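You operate a simulated robot arm through the tools that you are given. There is no shell and no other tool. Be economical: measure what you need, move in short steps, check, and stop when the job is done.

Carry out the task below with a simulated two-armed robot. There is one attempt and no reset: what you move stays moved.

Task
Pick up the green brush with one hand, pass it to the other hand and put it on the top of the tool stand. Put two of the brass knobs from the top of the window bench on the low shelf of the window bench. Put one of the tall pads from the pad rack on the purple panel. Open the left padded bench drawer, take the sanding block that says "fine" from the keybed of the grand piano and put it in the inside of the left padded bench drawer, then shut the drawer. Fetch the maroon felt block from the top of the tool stand and set it on the red wheel. Any order will do. Set down upright: green brush, maroon felt block.

It is judged by the outcome, as a careful person would: the job done as asked, and still so three seconds after it is handed in. It fails if anything else is knocked over, pushed out of place, dropped, spilled or broken.

Robot
Two 7-joint arms with fingered hands on one trunk, on a base that drives. Base frame: it is fixed to the floor where the robot stands at the start and does not move with it; the origin is under the middle of the robot, x ahead of it, y to its left, z up; the surface under the hand at the start is at about z = 0.7. Readings come in m, degrees, newtons and seconds.
The left shoulder is at the start at [0.069, 0.182, 1.147], the right one opposite. With the tool pointing down near the work surface each hand reaches from about 0.1 to 0.8 m from the robot's upright axis, wherever it stands, measured 20 degrees to its own side. Places, roughly: brass knob (5x5x4 cm) [4.7, -1.9, 0.8]; green brush (5x3x12 cm) [0.5, 0.1, 0.7]; inside of the left padded bench drawer [4.3, 0.7, 0.6]; left padded bench drawer [4.2, 0.7, 0.7]; low shelf of the window bench [4.3, -1.1, 0.2]; maroon felt block (7x3x3 cm) [-2.5, 0.3, 0.8]; purple panel (15x10x1 cm) [1.5, 2.9, 0.9]; red wheel (6x6x3 cm) [-0.4, -1.2, 0.6]; sanding block [0.5, 0.25, 0.75]; tall pad (11x2x14 cm) [3.8, 3, 0.1]; top of the tool stand (23x49 cm) [-2.42, 0.36, 0.8]. Payload 3.8 kg a hand.
The tool frame of a hand sits at the grasp point between the pads (the TCP): z along the fingers, y along the line on which they close. The tips reach 0.03 m beyond it. Largest opening 0.104 m; the body of the gripper starts 0.035 m behind the TCP. The gripper is a hand of 4 fingers: y runs from the thumb to the fingers, the wrist lies at [-0.017, -0.104, -0.178] in the tool frame, and closing takes about 1.5 s.
Orientation is that of the tool frame in the base frame, as [roll, pitch, yaw] about the fixed x, y, z axes, in that order (R = Rz(yaw) Ry(pitch) Rx(roll)). With the fingers straight down and the wrist toward the robot, the tool's x, y and z point along [0, 1, 0], [1, 0, 0] and [0, 0, -1] of the base frame.

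Tools
- The arms move only by the tool servo_tool. It takes "left_rows", "right_rows" or both (then of equal length, played together; a hand with none holds still); each is a list of rows, each a list of 7 numbers: the shift along the tool's x, y, z in units of 30 mm (1.0 is 30 mm), then the turn, a rotation vector about the tool's x, y, z in units of 5 degrees (1.0 is 5 degrees), then the gripper command, from -1 (shut) to 1 (fully open), values between in proportion. In form: [[x, y, z, ax, ay, az, jaw], ...]. A call has 1 to 10 rows; each row shifts and turns the commanded pose from where the row before left it, along the tool's axes as they then stand. A call with a number of a shift or a turn outside -1 to 1 is refused whole. Rows are played at 5 a second. More than 0.05 m and 8.6 degrees between two rows, or a gripper value outside its range, and nothing of the call is played. Where a pose cannot be reached the arm comes as near as it can. A force on the tool above 40 N (or 10 N above the force at the start of the call, whichever is more), or a blocked arm, ends the call early, and 0.2 s more pass. Each finger travels about 0.072 m/s and halts on what it meets, pressing with about 32 N; the grip force reading is that of the motor and also rises with nothing between the fingers. The clock runs only during rows and for 0.2 s after the last one: add rows that do not move to give the fingers time. It gives the time, the measured TCP pose, the force on the tool (base axes), the opening and the grip force at its end, in the units of the frame above (readings bear some noise), with the torque about the TCP (base axes, N m) and any sound that the robot's microphone picked up.
- Cameras (640 x 400 px; columns grow to the right, rows downward): "scene" is now at [0.1342, 0.0543, 1.3072]; the picture's right is [0.66, -0.75, 0.00], its down [-0.55, -0.48, -0.68] and it looks along [0.51, 0.45, -0.73] (base axes); focal length 262 px, centre (320, 200). "left" rides on the left gripper at [-0.066, -0.09, -0.126] in its tool frame; the picture's right is [-0.78, -0.30, 0.56], its down [0.57, -0.70, 0.42] and it looks along [0.26, 0.65, 0.71] (tool axes); focal length 275 px, centre (320, 200). "right" rides on the right gripper at [0.066, -0.09, -0.126] in its tool frame; the picture's right is [-0.78, 0.30, -0.56], its down [-0.57, -0.70, 0.42] and it looks along [-0.27, 0.65, 0.71] (tool axes); focal length 275 px, centre (320, 200). There is no depth. A picture from a camera that has moved, and an enlarged one, comes with that camera's place and axes in the base frame and with its lens.
- grab_frame(camera): a new picture of that camera. No time passes.
- lift_body(by): slides the trunk up (or, below 0, down) by that many m; the arms and the scene camera ride with it, the base frame stays. It gives what a move gives, with no picture.
- roll_base(legs): drives the robot by 1 to 6 legs, each [ahead, left, turn to the left] in m, m and degrees, along the robot's own axes; the way and the turn of a leg run together, so that a leg with both is an arc; at most 1.5 m and 180 degrees a leg. The arms and the cameras ride along, it lands a little off, and it stops where it bumps. It gives what a move gives.
- set_grasp(shape, hand): the hand has 4 fingers and takes this shape, open, in about a second: jaw (thumb against the fingers, like two jaws); tri (thumb and two fingers); tip (a fingertip pinch); poke (one finger out to press); point (the index stretched); flat (the hand flat); cup (the hand cupped); fist (a fist). The gripper value then closes the fingers along that shape, each until it touches; the sizes above hold for jaw. It gives what a move gives, with no picture.
- aim_head(pan, tilt): turns the head with the scene camera to pan (to the left, within 86 degrees either way) and tilt (down, from -29 to 69), counted from straight ahead of the robot. It gives what a move gives.
- zoom(camera, box): a new picture of the part [left, top, right, bottom] of that camera's present view, enlarged. No time passes.
- finish_job(): hands the job in; it is judged then, once.

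Work in short steps. Places have to be worked out from the pictures, the camera data and where the tool is seen: move nearer, look again, correct. Check each grasp and each placing, and mend what went wrong. You have 217 turns and 220 pictures in all, those below and enlarged ones among them. Open the grippers and draw the arms clear of the work before you hand the job in, unless the task says otherwise; then end with one line.

The tools are called after "Request:" by a JSON object that holds its "fn" and its "kwargs". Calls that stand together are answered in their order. servo_tool: Moves the arms, as the interface text tells. Its arguments: {"type":"object","properties":{"left_rows":{"type":"array","items":{"type":"array","items":{"type":"number"}}},"right_rows":{"type":"array","items":{"type":"array","items":{"type":"number"}}}},"required":[]} The other tools are called the same way: lift_body (by) slides the trunk up or down; set_grasp (shape, hand) gives the hand a shape; roll_base (legs) drives the base; aim_head (pan, tilt) turns the head that bears the scene camera; grab_frame (camera) takes a picture; zoom (camera, box) takes an enlarged picture of a part of a camera's view; finish_job () hands the job in.

At the start:

```text
time: 0.0
left_ee_pos: [0.3581, 0.4854, 0.9819]
left_ee_rot: [-180.0, 0.0, 90.0]
left_contact_force: [-0.4, -0.4, 0.6]
left_moment: [0.01, -0.01, 0.0]
left_grip_width: 0.1038
left_gripper_force: 0.1
left_shape: jaw
right_ee_pos: [0.4723, 0.0709, 0.9003]
right_ee_rot: [-179.9, -0.1, 89.9]
right_contact_force: [-0.5, -0.5, 0.6]
right_moment: [-0.01, 0.02, 0.0]
right_grip_width: 0.1036
right_gripper_force: 0.0
right_shape: jaw
trunk travel left (down, up): [-0.3, 0.456]
robot x, y, heading: [0.001, 0.0002, -0.2]
head pan, tilt: [41.2, 46.9]
```

scene: 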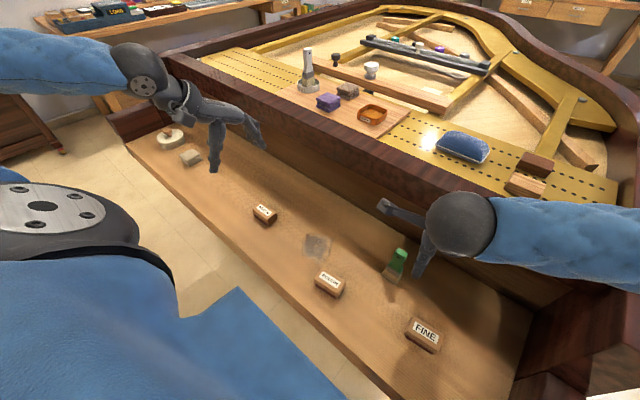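
right: 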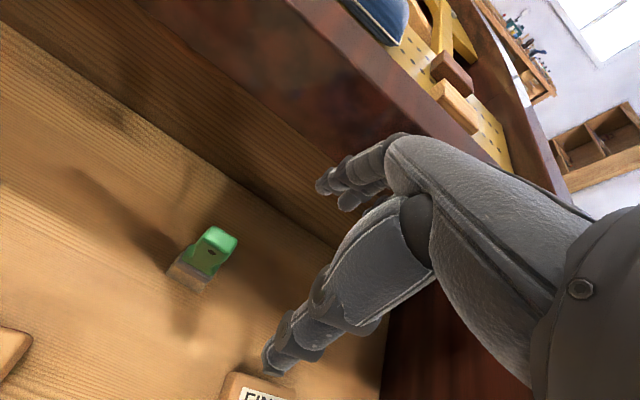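
left: 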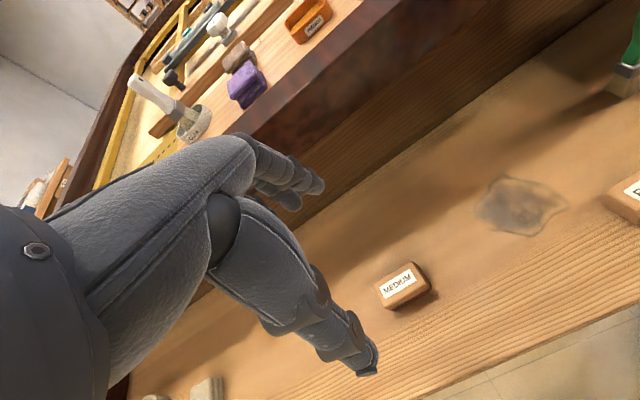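

I judge the brush base at about [0.475, 0.125, 0.7] and FINE at about [0.40, 0.0, 0.72]. I zoom in to see how both are turned.

Request:
{"fn": "zoom", "kwargs": {"camera": "scene", "box": [280, 200, 480, 370]}}

Request:
{"fn": "zoom", "kwargs": {"camera": "right", "box": [120, 180, 320, 400]}}

```text
2.35 times, centred on (380, 285) of scene
camera zoom: at [0.1342, 0.0543, 1.3072], right [0.66, -0.75, 0.0], down [-0.55, -0.48, -0.68], along [0.51, 0.45, -0.73], focal length 617 px, centre (179, 0)
```

zoom: 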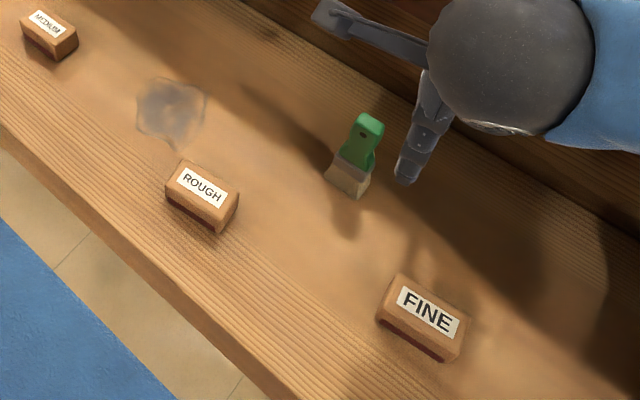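

```text
1.82 times, centred on (220, 290) of right
camera zoom: at [0.3844, 0.1357, 1.0255], right [0.3, -0.78, 0.56], down [-0.7, -0.57, -0.42], along [0.65, -0.27, -0.71], focal length 500 px, centre (502, 36)
```

zoom: 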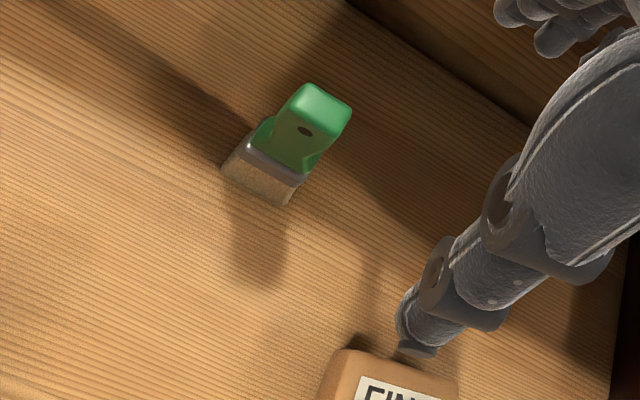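

The brush stands at about [0.484, 0.12], its thin side along x. I'll grasp it low with the right hand tilted 50° in from the right, which leaves the top of the handle free for the left hand. First I tilt up high.

Request:
{"fn": "servo_tool", "kwargs": {"right_rows": [[0, 0, 0, 0, 1, 0, 0.5], [0, 0, 0, 0, 1, 0, 0.5], [0, 0, 0, 0, 1, 0, 0.5], [0, 0, 0, 0, 1, 0, 0.5], [0, 0, 0, 0, 1, 0, 0.5], [0, 0, 0, 0, 1, 0, 0.5], [0, 0, 0, 0, 1, 0, 0.5], [0, 0, 0, 0, 1, 0, 0.5], [0, 0, 0, 0, 1, 0, 0.5], [0, 0, 0, 0, 1, 0, 0.5]]}}

Request:
{"fn": "grab_frame", "kwargs": {"camera": "scene"}}

Request:
{"fn": "grab_frame", "kwargs": {"camera": "right"}}

```text
time: 2.2
left_ee_pos: [0.358, 0.483, 0.9818]
left_ee_rot: [180.0, 0.0, 90.0]
left_contact_force: [-0.6, 0.4, 0.4]
left_moment: [0.02, -0.01, 0.0]
left_grip_width: 0.1039
left_gripper_force: 0.1
left_shape: jaw
right_ee_pos: [0.4729, 0.0709, 0.9004]
right_ee_rot: [179.9, -50.1, 90.1]
right_contact_force: [0.4, 1.4, 0.1]
right_moment: [0.03, -0.01, 0.02]
right_grip_width: 0.0783
right_gripper_force: 0.0
right_shape: jaw
trunk travel left (down, up): [-0.3, 0.456]
robot x, y, heading: [-0.0004, -0.0017, 0.1]
head pan, tilt: [41.2, 46.9]
```

```text
214 pictures are left
camera scene: at [0.1339, 0.0536, 1.3072], right [0.66, -0.75, 0.0], down [-0.55, -0.48, -0.68], along [0.51, 0.45, -0.73], focal length 262 px, centre (320, 200)
```

scene: 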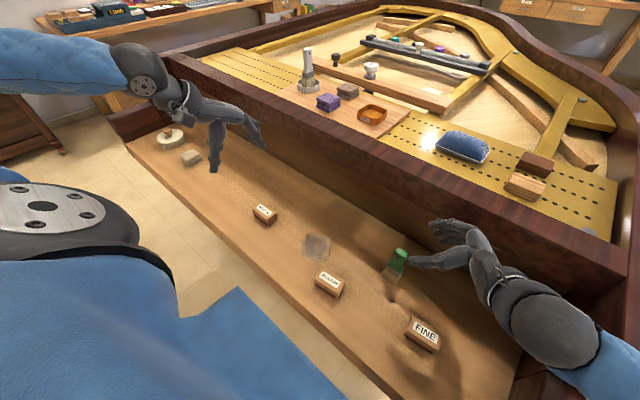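

```text
213 pictures are left
camera right: at [0.3838, 0.0157, 1.0316], right [0.3, -0.93, -0.24], down [-0.7, -0.04, -0.71], along [0.65, 0.38, -0.66], focal length 275 px, centre (320, 200)
```

right: 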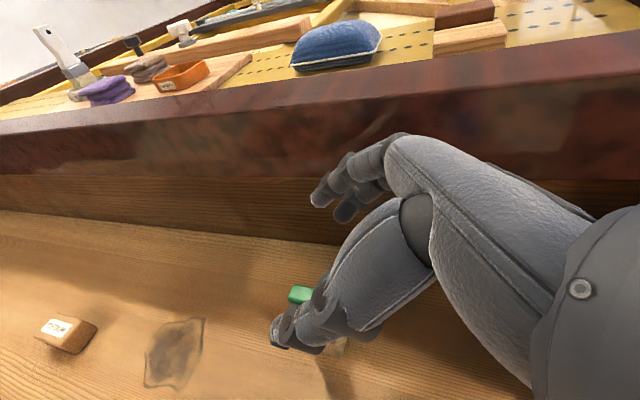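

The tilt worked as planned. Next I move to the pre-grasp, 10 cm back along the tool axis, then check.

Request:
{"fn": "servo_tool", "kwargs": {"right_rows": [[-0.89, 0.12, 0.34, 0, 0, 0, 0.5], [-0.89, 0.12, 0.34, 0, 0, 0, 0.5], [-0.89, 0.12, 0.34, 0, 0, 0, 0.5], [0, 0, 0, 0, 0, 0, 0.5]]}}

Request:
{"fn": "grab_frame", "kwargs": {"camera": "scene"}}

Request:
{"fn": "grab_frame", "kwargs": {"camera": "right"}}

```text
time: 3.2
left_ee_pos: [0.3585, 0.4853, 0.9808]
left_ee_rot: [-180.0, -0.1, 89.8]
left_contact_force: [0.5, 0.3, 0.4]
left_moment: [0.0, 0.01, 0.0]
left_grip_width: 0.1038
left_gripper_force: 0.0
left_shape: jaw
right_ee_pos: [0.4834, 0.0431, 0.8212]
right_ee_rot: [180.0, -50.0, 90.0]
right_contact_force: [-0.5, -0.1, 0.1]
right_moment: [0.06, 0.01, -0.02]
right_grip_width: 0.0783
right_gripper_force: 0.1
right_shape: jaw
trunk travel left (down, up): [-0.3, 0.456]
robot x, y, heading: [0.0013, -0.001, 0.1]
head pan, tilt: [41.2, 46.9]
```

```text
212 pictures are left
camera scene: at [0.1341, 0.0544, 1.3072], right [0.66, -0.75, 0.0], down [-0.55, -0.48, -0.68], along [0.51, 0.45, -0.73], focal length 262 px, centre (320, 200)
```

scene: 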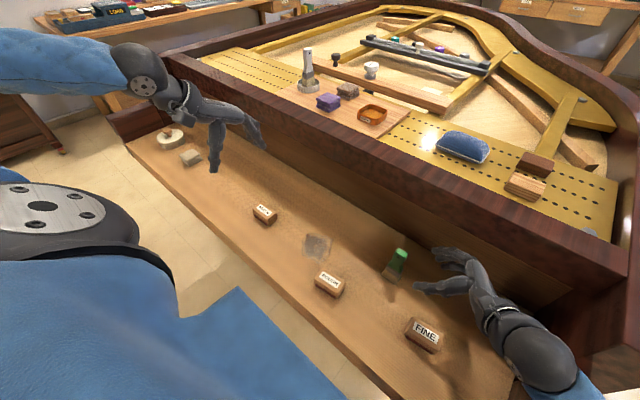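

```text
211 pictures are left
camera right: at [0.3948, -0.0116, 0.9518], right [0.3, -0.93, -0.24], down [-0.7, -0.04, -0.71], along [0.65, 0.38, -0.66], focal length 275 px, centre (320, 200)
```

right: 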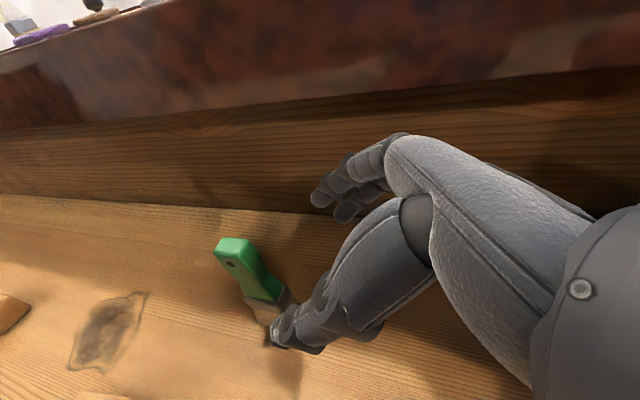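

The projected TCP line passes through the brush near the ferrule, so the alignment is good. I advance 9.5 cm and check before closing.

Request:
{"fn": "servo_tool", "kwargs": {"right_rows": [[0, 0, 0.8, 0, 0, 0, 0.5], [0, 0, 0.8, 0, 0, 0, 0.5], [0, 0, 0.8, 0, 0, 0, 0.5], [0, 0, 0.8, 0, 0, 0, 0.5], [0, 0, 0, 0, 0, 0, 0.5]]}}

Request:
{"fn": "grab_frame", "kwargs": {"camera": "right"}}

Request:
{"fn": "zoom", "kwargs": {"camera": "scene", "box": [300, 190, 540, 370]}}

```text
time: 4.1
left_ee_pos: [0.3579, 0.4839, 0.981]
left_ee_rot: [-180.0, -0.1, 89.9]
left_contact_force: [0.2, -0.5, 0.3]
left_moment: [0.05, 0.01, 0.02]
left_grip_width: 0.1037
left_gripper_force: 0.1
left_shape: jaw
right_ee_pos: [0.5053, 0.0198, 0.741]
right_ee_rot: [173.2, -41.1, 93.6]
right_contact_force: [-3.1, -1.7, 16.5]
right_moment: [-0.3, -0.76, -0.14]
right_grip_width: 0.0779
right_gripper_force: 0.1
right_shape: jaw
right hand out of reach, approached as far as the arm can: row 3
trunk travel left (down, up): [-0.3, 0.456]
robot x, y, heading: [-0.0011, -0.0003, 0.1]
head pan, tilt: [41.2, 46.9]
stopped in row 4 (right hand): the force on the tool passed its limit at 66 N (the readings are from after the stop); the commanded pose is now the measured one
```

```text
210 pictures are left
camera right: at [0.4034, -0.0119, 0.8697], right [0.29, -0.95, -0.07], down [-0.64, -0.14, -0.76], along [0.71, 0.26, -0.65], focal length 275 px, centre (320, 200)
```

right: 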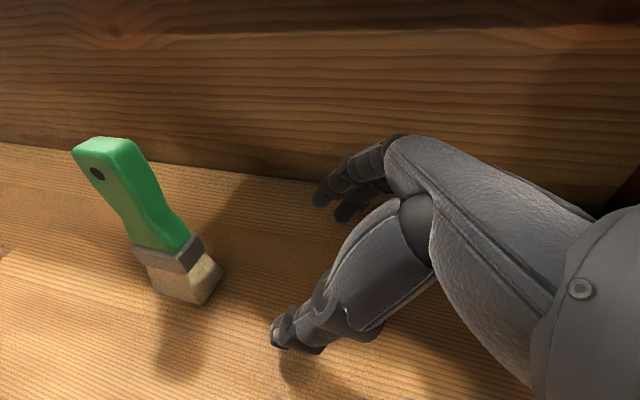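

```text
2.22 times, centred on (420, 280) of scene
camera zoom: at [0.1341, 0.0528, 1.3074], right [0.66, -0.75, 0.0], down [-0.55, -0.48, -0.68], along [0.51, 0.45, -0.73], focal length 583 px, centre (98, 22)
```

zoom: 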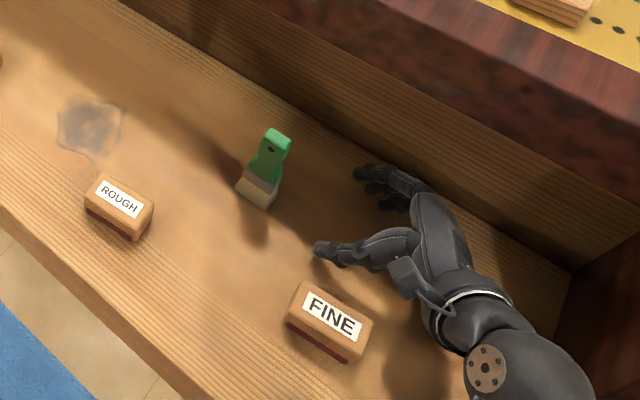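

The arm ran out of reach and drifted low, but the brush wasn't touched. I lift clear, then shift the base left and back so the brush sits in front of the right arm.

Request:
{"fn": "servo_tool", "kwargs": {"right_rows": [[0.5, 0, -0.6, 0, 0, 0, 0.5], [0.6, 0, -0.7, 0, 0, 0, 0.5], [0.6, 0, -0.7, 0, 0, 0, 0.5], [0.6, 0, -0.7, 0, 0, 0, 0.5], [0.6, 0, -0.7, 0, 0, 0, 0.5]]}}

Request:
{"fn": "roll_base", "kwargs": {"legs": [[-0.08, 0.22, 0]]}}

Request:
{"fn": "grab_frame", "kwargs": {"camera": "scene"}}

```text
time: 5.5
left_ee_pos: [0.3582, 0.4854, 0.9801]
left_ee_rot: [-179.9, 0.0, 90.1]
left_contact_force: [0.5, 0.1, -0.1]
left_moment: [0.01, -0.01, 0.01]
left_grip_width: 0.1035
left_gripper_force: 0.1
left_shape: jaw
right_ee_pos: [0.4801, -0.0397, 0.7504]
right_ee_rot: [172.6, -34.4, 94.1]
right_contact_force: [0.6, -0.5, 0.5]
right_moment: [-0.02, 0.01, 0.0]
right_grip_width: 0.0782
right_gripper_force: 0.1
right_shape: jaw
right hand out of reach, approached as far as the arm can: row 1, 2, 3, 4, 5
trunk travel left (down, up): [-0.3, 0.456]
robot x, y, heading: [-0.0008, 0.0032, -0.2]
head pan, tilt: [41.2, 46.9]
stopped in row 5 (right hand): the arm was blocked; the commanded pose is now the measured one
```

```text
time: 7.3
left_ee_pos: [0.2786, 0.7118, 0.981]
left_ee_rot: [-179.9, 0.2, 89.9]
left_contact_force: [0.6, -0.6, 0.0]
left_moment: [-0.01, -0.02, 0.01]
left_grip_width: 0.1037
left_gripper_force: 0.1
left_shape: jaw
right_ee_pos: [0.3981, 0.1883, 0.7515]
right_ee_rot: [172.5, -34.4, 94.1]
right_contact_force: [0.1, -0.3, 0.6]
right_moment: [0.0, 0.01, 0.03]
right_grip_width: 0.0785
right_gripper_force: 0.1
right_shape: jaw
trunk travel left (down, up): [-0.3, 0.456]
robot x, y, heading: [-0.0839, 0.2305, -0.2]
head pan, tilt: [41.2, 46.9]
```

```text
208 pictures are left
camera scene: at [0.053, 0.2818, 1.3072], right [0.66, -0.75, 0.0], down [-0.55, -0.48, -0.68], along [0.51, 0.45, -0.73], focal length 262 px, centre (320, 200)
```

scene: 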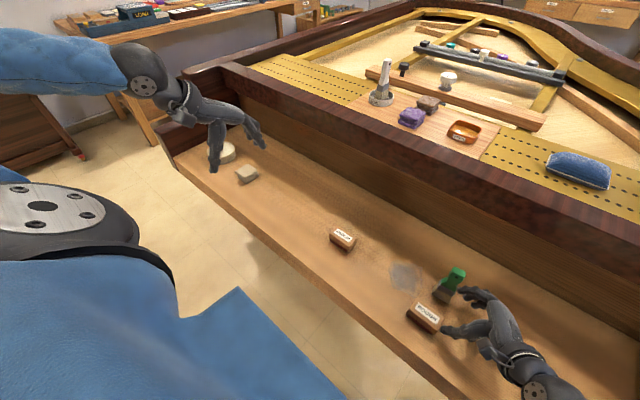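

The hand hadn't lifted before the base moved, which was risky. I raise the trunk to bring the hand straight up, then check that nothing shifted.

Request:
{"fn": "lift_body", "kwargs": {"by": 0.15}}

Request:
{"fn": "grab_frame", "kwargs": {"camera": "scene"}}

Request:
{"fn": "grab_frame", "kwargs": {"camera": "right"}}

```text
time: 9.0
left_ee_pos: [0.2777, 0.7102, 1.1308]
left_ee_rot: [-179.9, 0.1, 89.9]
left_contact_force: [-0.3, -0.4, 0.3]
left_moment: [0.0, 0.01, -0.02]
left_grip_width: 0.1039
left_gripper_force: 0.1
left_shape: jaw
right_ee_pos: [0.399, 0.1854, 0.8996]
right_ee_rot: [172.5, -34.5, 94.1]
right_contact_force: [0.6, 0.7, -0.4]
right_moment: [-0.03, 0.02, 0.0]
right_grip_width: 0.0781
right_gripper_force: 0.1
right_shape: jaw
trunk travel left (down, up): [-0.45, 0.306]
robot x, y, heading: [-0.0827, 0.2259, -0.2]
head pan, tilt: [41.2, 46.9]
```

```text
207 pictures are left
camera scene: at [0.0105, 0.2808, 1.4586], right [0.66, -0.75, 0.0], down [-0.55, -0.48, -0.68], along [0.51, 0.45, -0.73], focal length 262 px, centre (320, 200)
```

scene: 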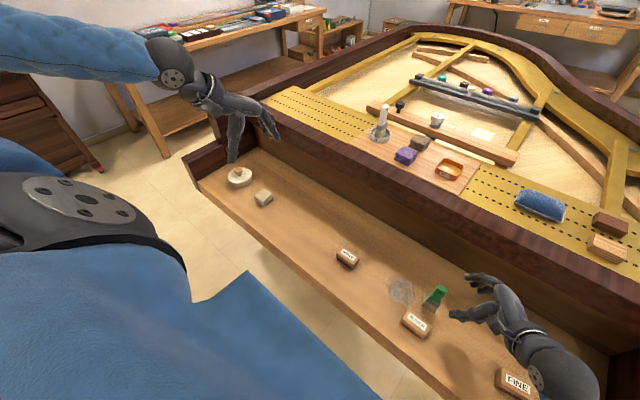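

```text
206 pictures are left
camera right: at [0.2949, 0.1687, 1.031], right [0.29, -0.96, 0.05], down [-0.63, -0.23, -0.75], along [0.72, 0.19, -0.66], focal length 275 px, centre (320, 200)
```

right: 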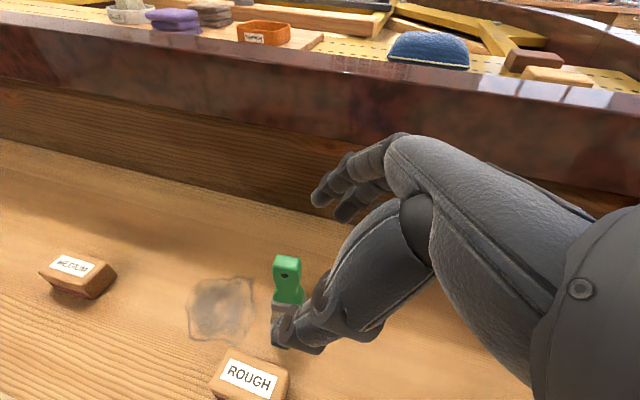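

The stain and FINE are where they were, but the hand dragged the brush about 12 cm left; it is still standing. ROUGH seems to have moved about 2–3 cm. I zoom in to measure.

Request:
{"fn": "zoom", "kwargs": {"camera": "scene", "box": [320, 230, 500, 350]}}

```text
3.33 times, centred on (410, 290) of scene
camera zoom: at [0.0105, 0.2808, 1.4586], right [0.66, -0.75, 0.0], down [-0.55, -0.48, -0.68], along [0.51, 0.45, -0.73], focal length 874 px, centre (20, -100)
```

zoom: 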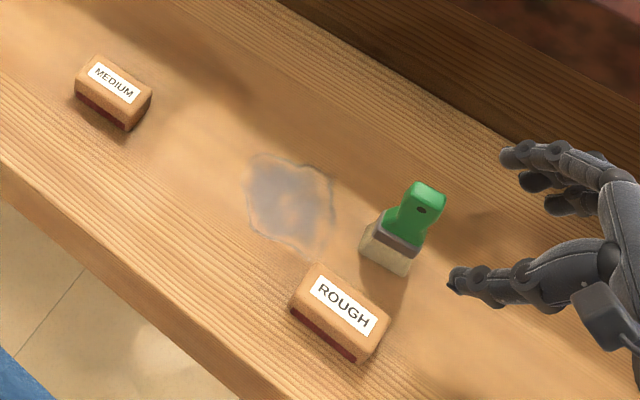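

Against the stain, ROUGH has moved about 2.4 cm in +y, and I'll put it back later. The brush is now at about [0.438, 0.238]. The hand is high and clear, so I shift the base 0.17 m further left.

Request:
{"fn": "roll_base", "kwargs": {"legs": [[0, 0.17, 0]]}}

```text
time: 10.5
left_ee_pos: [0.2783, 0.8809, 1.1298]
left_ee_rot: [-180.0, 0.1, 89.8]
left_contact_force: [-0.5, 0.6, -0.7]
left_moment: [-0.03, 0.0, -0.03]
left_grip_width: 0.1038
left_gripper_force: 0.0
left_shape: jaw
right_ee_pos: [0.3989, 0.3574, 0.9002]
right_ee_rot: [172.6, -34.4, 94.0]
right_contact_force: [0.3, 0.9, -0.7]
right_moment: [-0.03, 0.02, 0.0]
right_grip_width: 0.0782
right_gripper_force: 0.0
right_shape: jaw
trunk travel left (down, up): [-0.45, 0.306]
robot x, y, heading: [-0.0828, 0.3978, -0.1]
head pan, tilt: [41.2, 46.9]
```

Now I correct the tilt to a clean 45° and move right at height, beside the brush.

Request:
{"fn": "servo_tool", "kwargs": {"right_rows": [[0, 0, 0, 0.31, 0.68, 0.26, 0.5], [0, 0, 0, 0.31, 0.68, 0.26, 0.5], [0, 0, 0, 0.31, 0.68, 0.26, 0.5], [-0.9, 0.26, -0.9, 0, 0, 0, 0.5], [-0.9, 0.26, -0.9, 0, 0, 0, 0.5], [-0.9, 0.26, -0.9, 0, 0, 0, 0.5], [-0.9, 0.26, -0.9, 0, 0, 0, 0.5], [-0.9, 0.26, -0.9, 0, 0, 0, 0.5], [0, 0, 0, 0, 0, 0, 0.5]]}}

Request:
{"fn": "grab_frame", "kwargs": {"camera": "right"}}

Request:
{"fn": "grab_frame", "kwargs": {"camera": "scene"}}

```text
time: 12.5
left_ee_pos: [0.2787, 0.8805, 1.131]
left_ee_rot: [180.0, 0.0, 89.9]
left_contact_force: [0.0, 0.2, -0.7]
left_moment: [-0.01, 0.0, -0.05]
left_grip_width: 0.1037
left_gripper_force: 0.1
left_shape: jaw
right_ee_pos: [0.4379, 0.1668, 0.8987]
right_ee_rot: [180.0, -44.8, 89.9]
right_contact_force: [-0.2, 0.0, 0.2]
right_moment: [-0.01, -0.01, 0.0]
right_grip_width: 0.0783
right_gripper_force: 0.1
right_shape: jaw
trunk travel left (down, up): [-0.45, 0.306]
robot x, y, heading: [-0.0794, 0.3957, -0.0]
head pan, tilt: [41.2, 46.9]
```

```text
204 pictures are left
camera right: at [0.3489, 0.1248, 1.0344], right [0.29, -0.94, -0.15], down [-0.7, -0.1, -0.71], along [0.65, 0.31, -0.69], focal length 275 px, centre (320, 200)
```

right: 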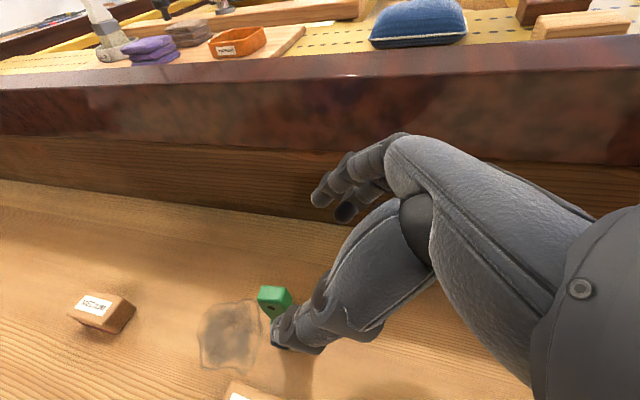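

```text
203 pictures are left
camera scene: at [0.0107, 0.4513, 1.4587], right [0.66, -0.75, 0.0], down [-0.55, -0.48, -0.68], along [0.51, 0.45, -0.73], focal length 262 px, centre (320, 200)
```

scene: 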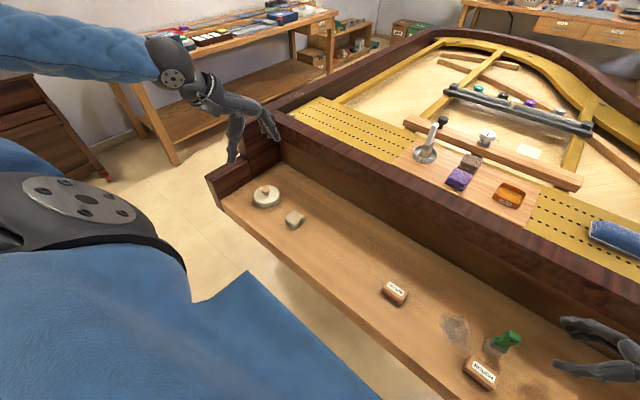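

The pose was reached exactly. I lower 7 cm and check the alignment.

Request:
{"fn": "servo_tool", "kwargs": {"right_rows": [[-0.83, 0, 0.83, 0, 0, 0, 0.5], [-0.83, 0, 0.83, 0, 0, 0, 0.5], [0, 0, 0, 0, 0, 0, 0.5]]}}

Request:
{"fn": "grab_frame", "kwargs": {"camera": "right"}}

```text
time: 13.3
left_ee_pos: [0.2785, 0.8793, 1.1308]
left_ee_rot: [-180.0, 0.0, 89.9]
left_contact_force: [-0.4, 0.6, 0.1]
left_moment: [0.03, 0.0, 0.0]
left_grip_width: 0.1038
left_gripper_force: 0.0
left_shape: jaw
right_ee_pos: [0.4479, 0.1818, 0.8346]
right_ee_rot: [-179.8, -43.1, 85.6]
right_contact_force: [0.1, -0.3, -0.1]
right_moment: [-0.04, 0.0, 0.0]
right_grip_width: 0.0781
right_gripper_force: 0.0
right_shape: jaw
right hand out of reach, approached as far as the arm can: row 2
trunk travel left (down, up): [-0.45, 0.306]
robot x, y, heading: [-0.0823, 0.3959, -0.2]
head pan, tilt: [41.2, 46.9]
```

```text
202 pictures are left
camera right: at [0.3569, 0.1503, 0.9723], right [0.22, -0.97, -0.12], down [-0.71, -0.08, -0.7], along [0.67, 0.24, -0.7], focal length 275 px, centre (320, 200)
```

right: 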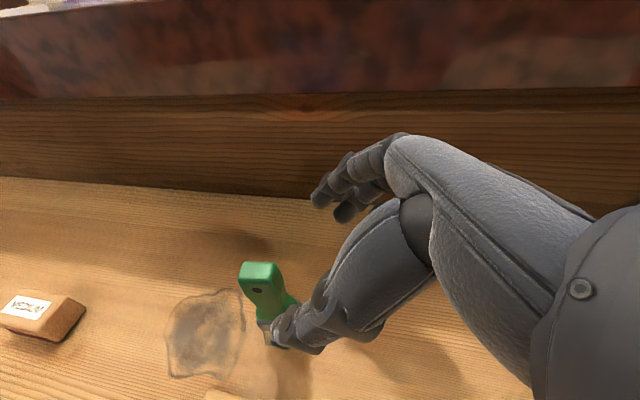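

The limit comes from the arm being low relative to the trunk, so I go back to the reachable arm pose and lower the trunk instead.

Request:
{"fn": "servo_tool", "kwargs": {"right_rows": [[0.83, 0, -0.83, 0, 0, 0, 0.3], [0.83, 0, -0.83, 0, 0, 0, 0.3], [0, 0, 0, 0, 0, 0, 0.3]]}}

```text
time: 14.1
left_ee_pos: [0.2804, 0.8806, 1.1305]
left_ee_rot: [-179.9, 0.1, 90.0]
left_contact_force: [-0.1, 0.4, -0.3]
left_moment: [-0.02, 0.01, 0.04]
left_grip_width: 0.1036
left_gripper_force: 0.0
left_shape: jaw
right_ee_pos: [0.438, 0.1651, 0.9019]
right_ee_rot: [-180.0, -44.9, 89.8]
right_contact_force: [0.3, 0.0, -0.7]
right_moment: [-0.02, 0.02, -0.02]
right_grip_width: 0.0676
right_gripper_force: 0.1
right_shape: jaw
trunk travel left (down, up): [-0.45, 0.306]
robot x, y, heading: [-0.0826, 0.3938, -0.5]
head pan, tilt: [41.2, 46.9]
```

The pose is restored. I lower the trunk 0.137 m, which brings the fingers beside the brush at z ≈ 0.765.

Request:
{"fn": "lift_body", "kwargs": {"by": -0.137}}

Request:
{"fn": "grab_frame", "kwargs": {"camera": "right"}}

Request:
{"fn": "aim_head", "kwargs": {"pan": 10, "tilt": 50}}

Request:
{"fn": "grab_frame", "kwargs": {"camera": "scene"}}

```text
time: 15.7
left_ee_pos: [0.2789, 0.8799, 0.994]
left_ee_rot: [-180.0, 0.0, 89.9]
left_contact_force: [0.8, -0.1, -0.3]
left_moment: [0.0, 0.0, 0.02]
left_grip_width: 0.1039
left_gripper_force: 0.1
left_shape: jaw
right_ee_pos: [0.4376, 0.1661, 0.7647]
right_ee_rot: [179.7, -44.8, 89.9]
right_contact_force: [0.6, -0.8, 0.2]
right_moment: [0.04, 0.03, 0.0]
right_grip_width: 0.0677
right_gripper_force: 0.0
right_shape: jaw
trunk travel left (down, up): [-0.313, 0.443]
robot x, y, heading: [-0.0847, 0.3978, 0.2]
head pan, tilt: [41.2, 46.9]
```

```text
201 pictures are left
camera right: at [0.3476, 0.1229, 0.9004], right [0.29, -0.94, -0.15], down [-0.7, -0.1, -0.71], along [0.65, 0.31, -0.69], focal length 275 px, centre (320, 200)
```

right: 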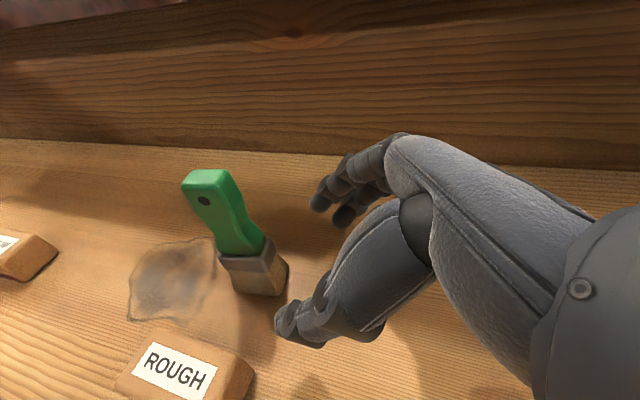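

```text
time: 16.7
left_ee_pos: [0.2788, 0.8809, 0.9929]
left_ee_rot: [-179.9, 0.1, 89.8]
left_contact_force: [-0.1, -0.2, -0.7]
left_moment: [0.06, 0.0, 0.01]
left_grip_width: 0.1038
left_gripper_force: 0.0
left_shape: jaw
right_ee_pos: [0.4366, 0.1635, 0.7638]
right_ee_rot: [179.9, -44.8, 89.8]
right_contact_force: [-1.4, -0.1, -0.1]
right_moment: [-0.01, -0.03, 0.02]
right_grip_width: 0.0675
right_gripper_force: 0.0
right_shape: jaw
trunk travel left (down, up): [-0.313, 0.443]
robot x, y, heading: [-0.0831, 0.3967, -0.1]
head pan, tilt: [10.0, 50.0]
```

```text
200 pictures are left
camera scene: at [0.0647, 0.4115, 1.3162], right [0.17, -0.99, 0.0], down [-0.75, -0.13, -0.64], along [0.63, 0.11, -0.77], focal length 262 px, centre (320, 200)
```

scene: 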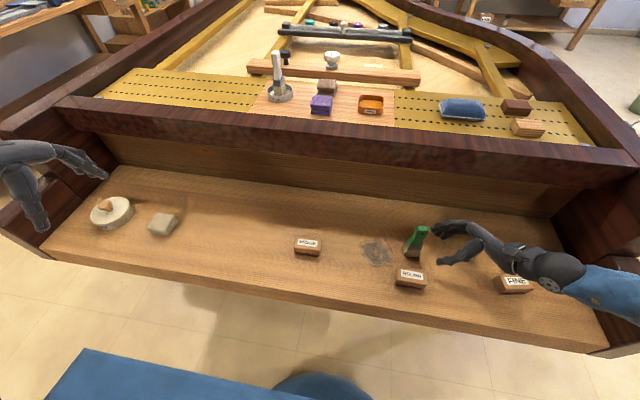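

Request:
{"fn": "zoom", "kwargs": {"camera": "scene", "box": [340, 190, 540, 315]}}

```text
3.20 times, centred on (440, 252) of scene
camera zoom: at [0.0647, 0.4115, 1.3162], right [0.17, -0.99, 0.0], down [-0.75, -0.13, -0.64], along [0.63, 0.11, -0.77], focal length 839 px, centre (-64, 32)
```

zoom: 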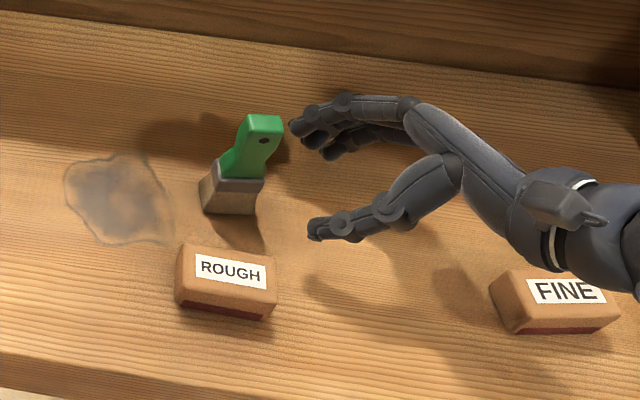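

The brush lies between the finger line and the thumb line, and its centre is at about [0.435, 0.236]. I move 7 cm in +y.

Request:
{"fn": "servo_tool", "kwargs": {"right_rows": [[0.56, -0.03, 0.56, 0, 0, 0, 0.3], [0.56, -0.03, 0.56, 0, 0, 0, 0.3], [0.54, 0, 0.54, 0, 0, 0, 0.3], [0, 0, 0, 0, 0, 0, 0.3]]}}

Request:
{"fn": "zoom", "kwargs": {"camera": "scene", "box": [340, 190, 540, 315]}}

Request:
{"fn": "grab_frame", "kwargs": {"camera": "right"}}

```text
time: 17.7
left_ee_pos: [0.2793, 0.8805, 0.9936]
left_ee_rot: [179.9, 0.0, 90.0]
left_contact_force: [-0.1, -0.1, 0.1]
left_moment: [0.0, 0.0, 0.01]
left_grip_width: 0.1037
left_gripper_force: 0.1
left_shape: jaw
right_ee_pos: [0.436, 0.2366, 0.7638]
right_ee_rot: [-180.0, -44.9, 89.7]
right_contact_force: [-0.3, 0.6, 0.0]
right_moment: [0.0, -0.02, 0.01]
right_grip_width: 0.0676
right_gripper_force: 0.1
right_shape: jaw
trunk travel left (down, up): [-0.313, 0.443]
robot x, y, heading: [-0.0802, 0.3959, -0.2]
head pan, tilt: [10.0, 50.0]
```

```text
3.20 times, centred on (440, 252) of scene
camera zoom: at [0.0647, 0.4112, 1.3162], right [0.17, -0.99, 0.0], down [-0.75, -0.13, -0.64], along [0.63, 0.11, -0.77], focal length 839 px, centre (-64, 32)
```

zoom: 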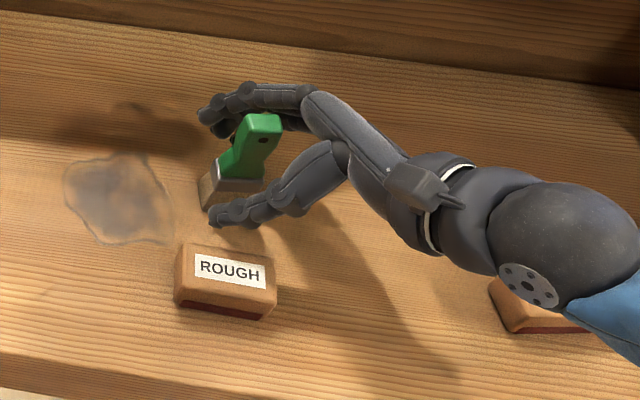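

```text
197 pictures are left
camera right: at [0.3463, 0.1942, 0.8993], right [0.29, -0.94, -0.15], down [-0.7, -0.1, -0.71], along [0.65, 0.31, -0.69], focal length 275 px, centre (320, 200)
```

right: 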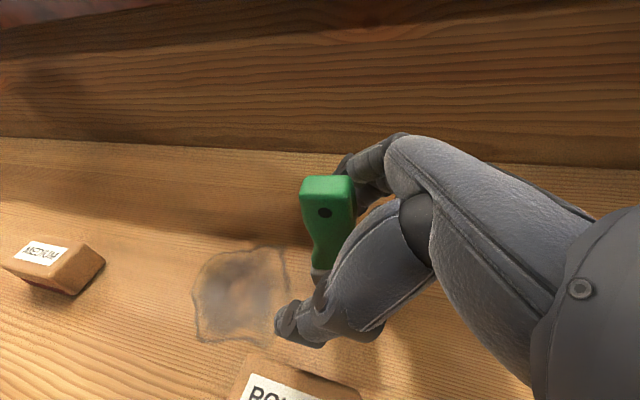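

The brush is between the thumb and fingers, so I close.

Request:
{"fn": "servo_tool", "kwargs": {"right_rows": [[0, 0, 0, 0, 0, 0, -0.2], [0, 0, 0, 0, 0, 0, -0.6], [0, 0, 0, 0, 0, 0, -1], [0, 0, 0, 0, 0, 0, -1], [0, 0, 0, 0, 0, 0, -1], [0, 0, 0, 0, 0, 0, -1], [0, 0, 0, 0, 0, 0, -1]]}}

Request:
{"fn": "grab_frame", "kwargs": {"camera": "right"}}

Request:
{"fn": "zoom", "kwargs": {"camera": "scene", "box": [340, 190, 540, 315]}}

```text
time: 19.3
left_ee_pos: [0.2784, 0.881, 0.9947]
left_ee_rot: [180.0, 0.0, 89.9]
left_contact_force: [0.4, -0.3, -0.4]
left_moment: [-0.01, 0.01, 0.01]
left_grip_width: 0.1037
left_gripper_force: 0.1
left_shape: jaw
right_ee_pos: [0.436, 0.237, 0.7651]
right_ee_rot: [179.7, -44.9, 90.0]
right_contact_force: [1.8, -0.3, 5.1]
right_moment: [-0.11, -0.12, 0.05]
right_grip_width: 0.0151
right_gripper_force: 31.9
right_shape: jaw
trunk travel left (down, up): [-0.313, 0.443]
robot x, y, heading: [-0.0814, 0.3968, 0.0]
head pan, tilt: [10.0, 50.0]
```

```text
196 pictures are left
camera right: at [0.3465, 0.1944, 0.9001], right [0.29, -0.94, -0.15], down [-0.7, -0.1, -0.71], along [0.65, 0.31, -0.69], focal length 275 px, centre (320, 200)
```

right: 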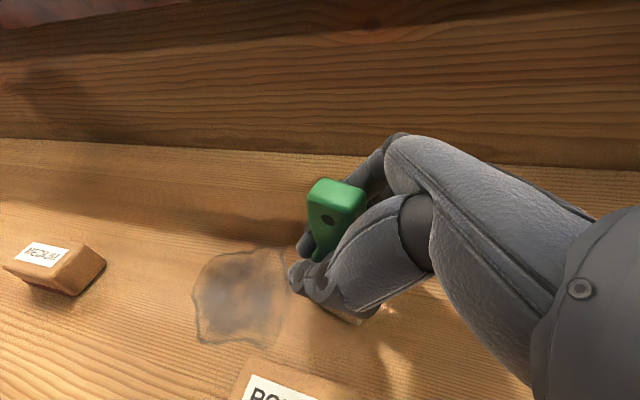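

```text
3.20 times, centred on (440, 252) of scene
camera zoom: at [0.0644, 0.4116, 1.3163], right [0.17, -0.99, 0.0], down [-0.75, -0.13, -0.64], along [0.63, 0.11, -0.77], focal length 839 px, centre (-64, 32)
```

zoom: 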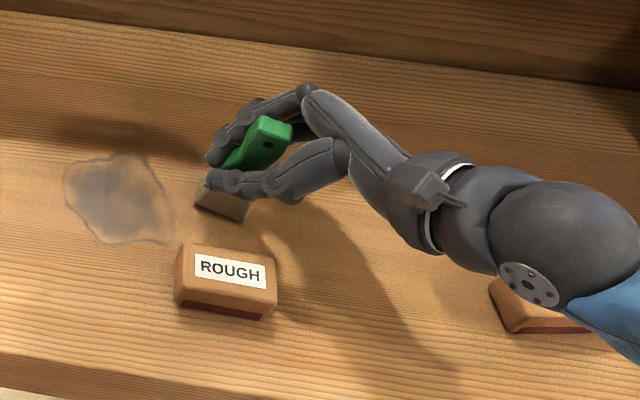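

Gripped at a width of 15 mm with 32 N. I lift with the trunk and look.

Request:
{"fn": "lift_body", "kwargs": {"by": 0.25}}

Request:
{"fn": "grab_frame", "kwargs": {"camera": "right"}}

Request:
{"fn": "aim_head", "kwargs": {"pan": -10, "tilt": 45}}

Request:
{"fn": "grab_frame", "kwargs": {"camera": "scene"}}

```text
time: 21.9
left_ee_pos: [0.2784, 0.8813, 1.2435]
left_ee_rot: [-179.9, 0.0, 89.9]
left_contact_force: [-1.2, -0.3, -1.0]
left_moment: [0.01, -0.02, 0.04]
left_grip_width: 0.1038
left_gripper_force: 0.1
left_shape: jaw
right_ee_pos: [0.4361, 0.2364, 1.0129]
right_ee_rot: [-179.9, -45.0, 89.7]
right_contact_force: [0.1, -0.9, -1.6]
right_moment: [-0.01, 0.01, -0.01]
right_grip_width: 0.0149
right_gripper_force: 31.8
right_shape: jaw
trunk travel left (down, up): [-0.563, 0.193]
robot x, y, heading: [-0.083, 0.3985, -0.3]
head pan, tilt: [10.0, 50.0]
```

```text
194 pictures are left
camera right: at [0.3464, 0.1934, 1.1494], right [0.29, -0.94, -0.15], down [-0.7, -0.1, -0.71], along [0.65, 0.31, -0.69], focal length 275 px, centre (320, 200)
```

right: 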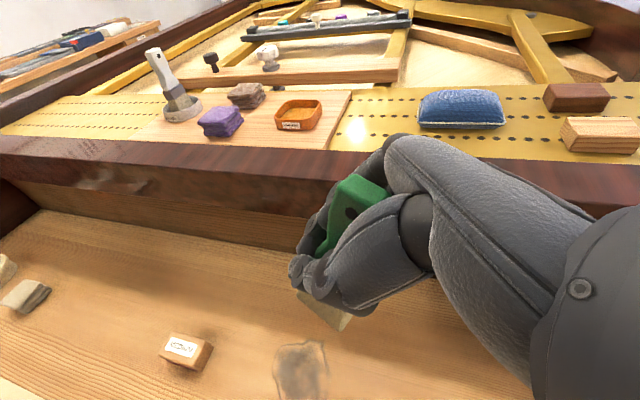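

```text
time: 22.7
left_ee_pos: [0.2791, 0.8806, 1.2446]
left_ee_rot: [-180.0, 0.0, 89.8]
left_contact_force: [0.6, -0.3, -0.2]
left_moment: [0.05, -0.05, -0.02]
left_grip_width: 0.1037
left_gripper_force: 0.1
left_shape: jaw
right_ee_pos: [0.4359, 0.236, 1.0134]
right_ee_rot: [179.8, -44.8, 89.9]
right_contact_force: [0.4, 0.1, -1.2]
right_moment: [0.01, 0.02, 0.03]
right_grip_width: 0.0151
right_gripper_force: 32.2
right_shape: jaw
trunk travel left (down, up): [-0.563, 0.193]
robot x, y, heading: [-0.0834, 0.4, -0.3]
head pan, tilt: [-10.0, 45.0]
```

```text
193 pictures are left
camera scene: at [0.0164, 0.3842, 1.575], right [-0.18, -0.98, 0.0], down [-0.7, 0.12, -0.71], along [0.7, -0.12, -0.71], focal length 262 px, centre (320, 200)
```

scene: 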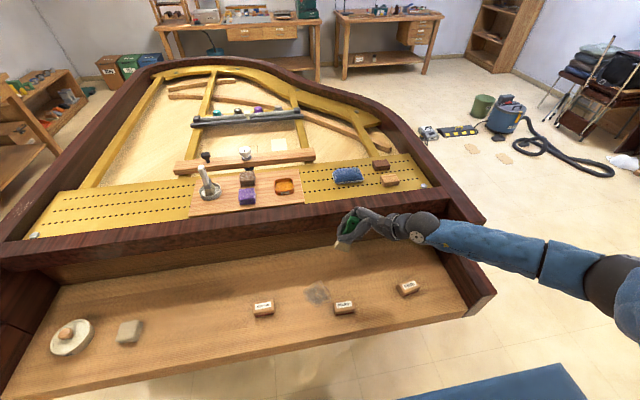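

The brush is held. I zoom in to work out its axis in the hand before the handover.

Request:
{"fn": "zoom", "kwargs": {"camera": "scene", "box": [310, 180, 470, 280]}}

Request:
{"fn": "zoom", "kwargs": {"camera": "right", "box": [240, 130, 480, 350]}}

```text
4.00 times, centred on (390, 230) of scene
camera zoom: at [0.0164, 0.3842, 1.575], right [-0.18, -0.98, 0.0], down [-0.7, 0.12, -0.71], along [0.7, -0.12, -0.71], focal length 1049 px, centre (40, 80)
```

zoom: 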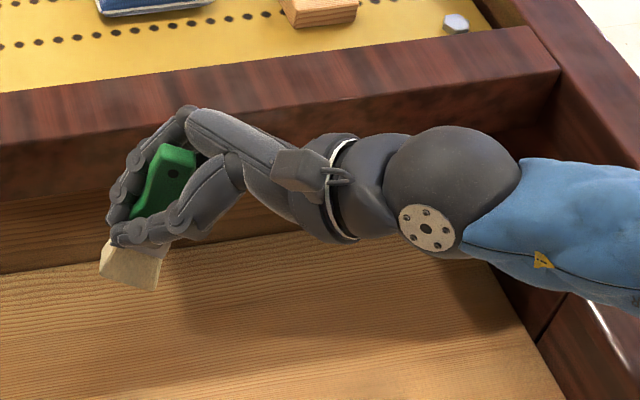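

```text
1.82 times, centred on (360, 240) of right
camera zoom: at [0.3463, 0.1934, 1.1496], right [0.29, -0.94, -0.15], down [-0.7, -0.1, -0.71], along [0.65, 0.31, -0.69], focal length 500 px, centre (247, 127)
```

zoom: 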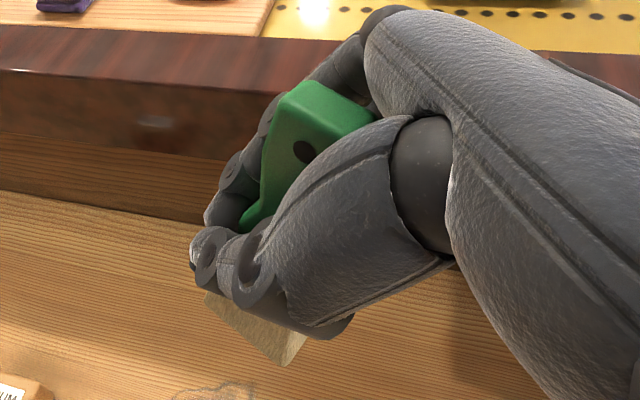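

The brush turned in the hand (top about 13° toward −y) and its handle now sits deep in the palm, so a handover from this grip would be awkward. I'll stand it back down a little further from ROUGH and re-grasp it lower at the fingertips. First I make it vertical.

Request:
{"fn": "servo_tool", "kwargs": {"right_rows": [[0, 0, 0, 0, -0.87, 0, -1], [0, 0, 0, 0, -0.87, 0, -1], [0, 0, 0, 0, -0.87, 0, -1], [0, 0.75, 0, 0, 0, 0, -1], [0, 0.75, 0, 0, 0, 0, -1], [0, 0, 0, 0, 0, 0, -1]]}}

Request:
{"fn": "zoom", "kwargs": {"camera": "scene", "box": [310, 160, 470, 260]}}

Request:
{"fn": "grab_frame", "kwargs": {"camera": "left"}}

Request:
{"fn": "zoom", "kwargs": {"camera": "right", "box": [240, 130, 480, 350]}}

```text
time: 24.1
left_ee_pos: [0.2788, 0.8801, 1.2446]
left_ee_rot: [-180.0, 0.0, 89.9]
left_contact_force: [0.4, 1.0, -0.1]
left_moment: [-0.03, -0.01, -0.02]
left_grip_width: 0.1038
left_gripper_force: 0.0
left_shape: jaw
right_ee_pos: [0.4799, 0.2376, 1.0155]
right_ee_rot: [179.9, -31.8, 89.8]
right_contact_force: [-0.2, 0.6, -0.9]
right_moment: [0.01, -0.05, 0.02]
right_grip_width: 0.015
right_gripper_force: 31.5
right_shape: jaw
trunk travel left (down, up): [-0.563, 0.193]
robot x, y, heading: [-0.0771, 0.397, 0.1]
head pan, tilt: [-10.0, 45.0]
```

```text
4.00 times, centred on (390, 210) of scene
camera zoom: at [0.0158, 0.3838, 1.575], right [-0.18, -0.98, 0.0], down [-0.7, 0.12, -0.71], along [0.7, -0.12, -0.71], focal length 1049 px, centre (40, 160)
```

zoom: 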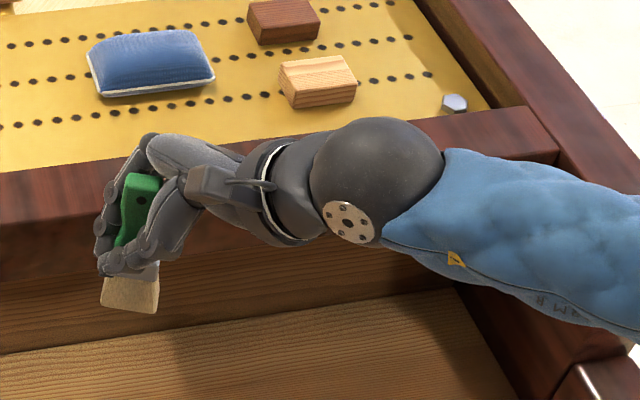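

```text
189 pictures are left
camera left: at [0.1886, 0.8151, 1.3693], right [-0.3, -0.78, -0.56], down [-0.7, 0.57, -0.42], along [0.65, 0.26, -0.71], focal length 275 px, centre (320, 200)
```

left: 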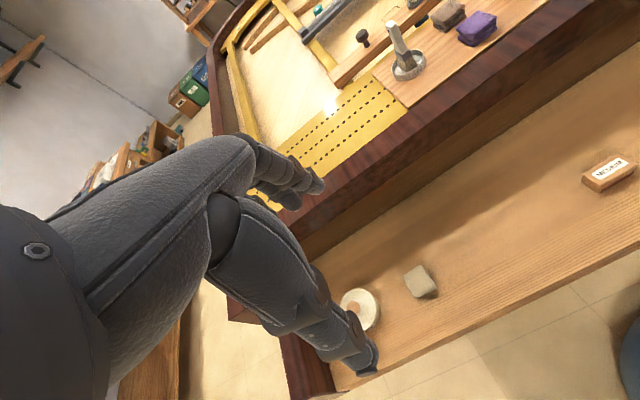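

```text
1.82 times, centred on (360, 240) of right
camera zoom: at [0.3912, 0.226, 1.1577], right [0.29, -0.95, 0.06], down [-0.7, -0.26, -0.66], along [0.65, 0.15, -0.75], focal length 500 px, centre (247, 127)
```

zoom: 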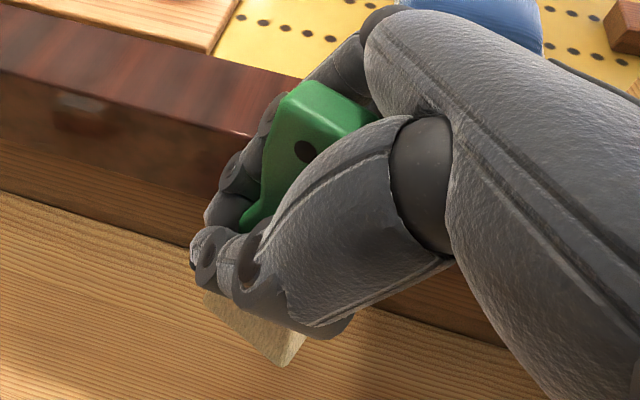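

The brush is now upright, with its bottom about 6 cm below the TCP. I lower the trunk so it stops just above the keybed.

Request:
{"fn": "lift_body", "kwargs": {"by": -0.249}}

Request:
{"fn": "zoom", "kwargs": {"camera": "scene", "box": [280, 160, 480, 285]}}

```text
time: 26.7
left_ee_pos: [0.2786, 0.881, 0.9959]
left_ee_rot: [-179.9, -0.1, 89.8]
left_contact_force: [-0.2, -0.7, -0.1]
left_moment: [-0.02, 0.04, -0.01]
left_grip_width: 0.1039
left_gripper_force: 0.1
left_shape: jaw
right_ee_pos: [0.4803, 0.235, 0.7663]
right_ee_rot: [179.9, -31.7, 89.8]
right_contact_force: [0.5, 0.4, 0.2]
right_moment: [-0.02, 0.03, 0.0]
right_grip_width: 0.0149
right_gripper_force: 31.9
right_shape: jaw
trunk travel left (down, up): [-0.314, 0.442]
robot x, y, heading: [-0.0812, 0.3992, -0.1]
head pan, tilt: [-10.0, 45.0]
```

```text
3.20 times, centred on (380, 222) of scene
camera zoom: at [0.0684, 0.3839, 1.3243], right [-0.18, -0.98, 0.0], down [-0.7, 0.12, -0.71], along [0.7, -0.12, -0.71], focal length 839 px, centre (128, 128)
```

zoom: 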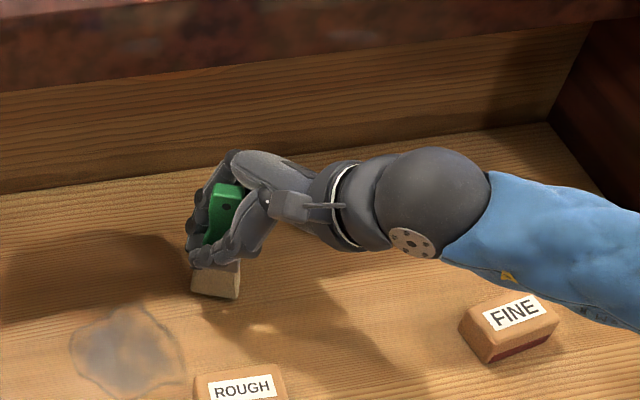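

Gap is a few millimetres. I lower in 1.5–2 mm steps to contact, then see the force.

Request:
{"fn": "servo_tool", "kwargs": {"right_rows": [[-0.035, 0, 0.057, 0, 0, 0, -1], [-0.035, 0, 0.057, 0, 0, 0, -1], [-0.02, 0, 0.03, 0, 0, 0, -1]]}}

Request:
{"fn": "zoom", "kwargs": {"camera": "scene", "box": [310, 190, 410, 253]}}

```text
time: 27.5
left_ee_pos: [0.2773, 0.8808, 0.996]
left_ee_rot: [180.0, 0.0, 89.8]
left_contact_force: [-0.7, -0.4, 0.4]
left_moment: [0.03, -0.03, 0.02]
left_grip_width: 0.1035
left_gripper_force: 0.0
left_shape: jaw
right_ee_pos: [0.4819, 0.2365, 0.7632]
right_ee_rot: [179.4, -32.1, 90.2]
right_contact_force: [-2.0, 0.4, 20.4]
right_moment: [0.11, -0.04, 0.07]
right_grip_width: 0.0155
right_gripper_force: 32.3
right_shape: jaw
trunk travel left (down, up): [-0.314, 0.442]
robot x, y, heading: [-0.0775, 0.3972, -0.2]
head pan, tilt: [-10.0, 45.0]
```

```text
6.35 times, centred on (360, 222) of scene
camera zoom: at [0.0663, 0.3845, 1.3247], right [-0.18, -0.98, 0.0], down [-0.69, 0.12, -0.71], along [0.7, -0.12, -0.71], focal length 1664 px, centre (66, 64)
```

zoom: 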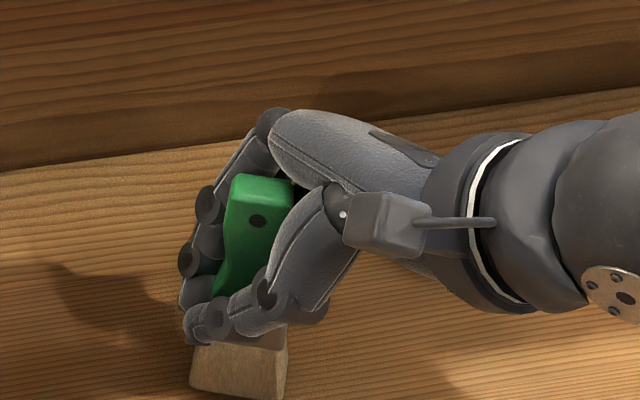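

Contact at about 20 N, so it stands on the keybed. I open gradually, then check.

Request:
{"fn": "servo_tool", "kwargs": {"right_rows": [[0.01, 0, -0.03, 0, 0, 0, -0.7], [0, 0, 0, 0, 0, 0, -0.5], [0, 0, 0, 0, 0, 0, -0.2], [0, 0, 0, 0, 0, 0, 0.1], [0, 0, 0, 0, 0, 0, 0.3], [0, 0, 0, 0, 0, 0, 0.3]]}}

Request:
{"fn": "zoom", "kwargs": {"camera": "scene", "box": [310, 190, 410, 253]}}

```text
time: 28.9
left_ee_pos: [0.2785, 0.8804, 0.9954]
left_ee_rot: [-180.0, 0.0, 89.9]
left_contact_force: [-0.3, -0.2, -0.5]
left_moment: [0.01, 0.01, 0.0]
left_grip_width: 0.1036
left_gripper_force: 0.1
left_shape: jaw
right_ee_pos: [0.4806, 0.2346, 0.7607]
right_ee_rot: [179.9, -31.8, 89.8]
right_contact_force: [0.3, -0.8, -1.0]
right_moment: [-0.01, -0.01, 0.01]
right_grip_width: 0.0674
right_gripper_force: 0.1
right_shape: jaw
trunk travel left (down, up): [-0.314, 0.442]
robot x, y, heading: [-0.0807, 0.3955, -0.2]
head pan, tilt: [-10.0, 45.0]
```

```text
6.35 times, centred on (360, 222) of scene
camera zoom: at [0.0685, 0.384, 1.3242], right [-0.18, -0.98, 0.0], down [-0.7, 0.12, -0.71], along [0.7, -0.12, -0.71], focal length 1664 px, centre (66, 64)
```

zoom: 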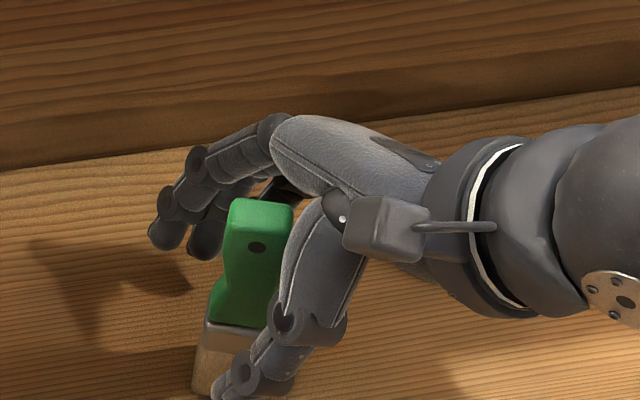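

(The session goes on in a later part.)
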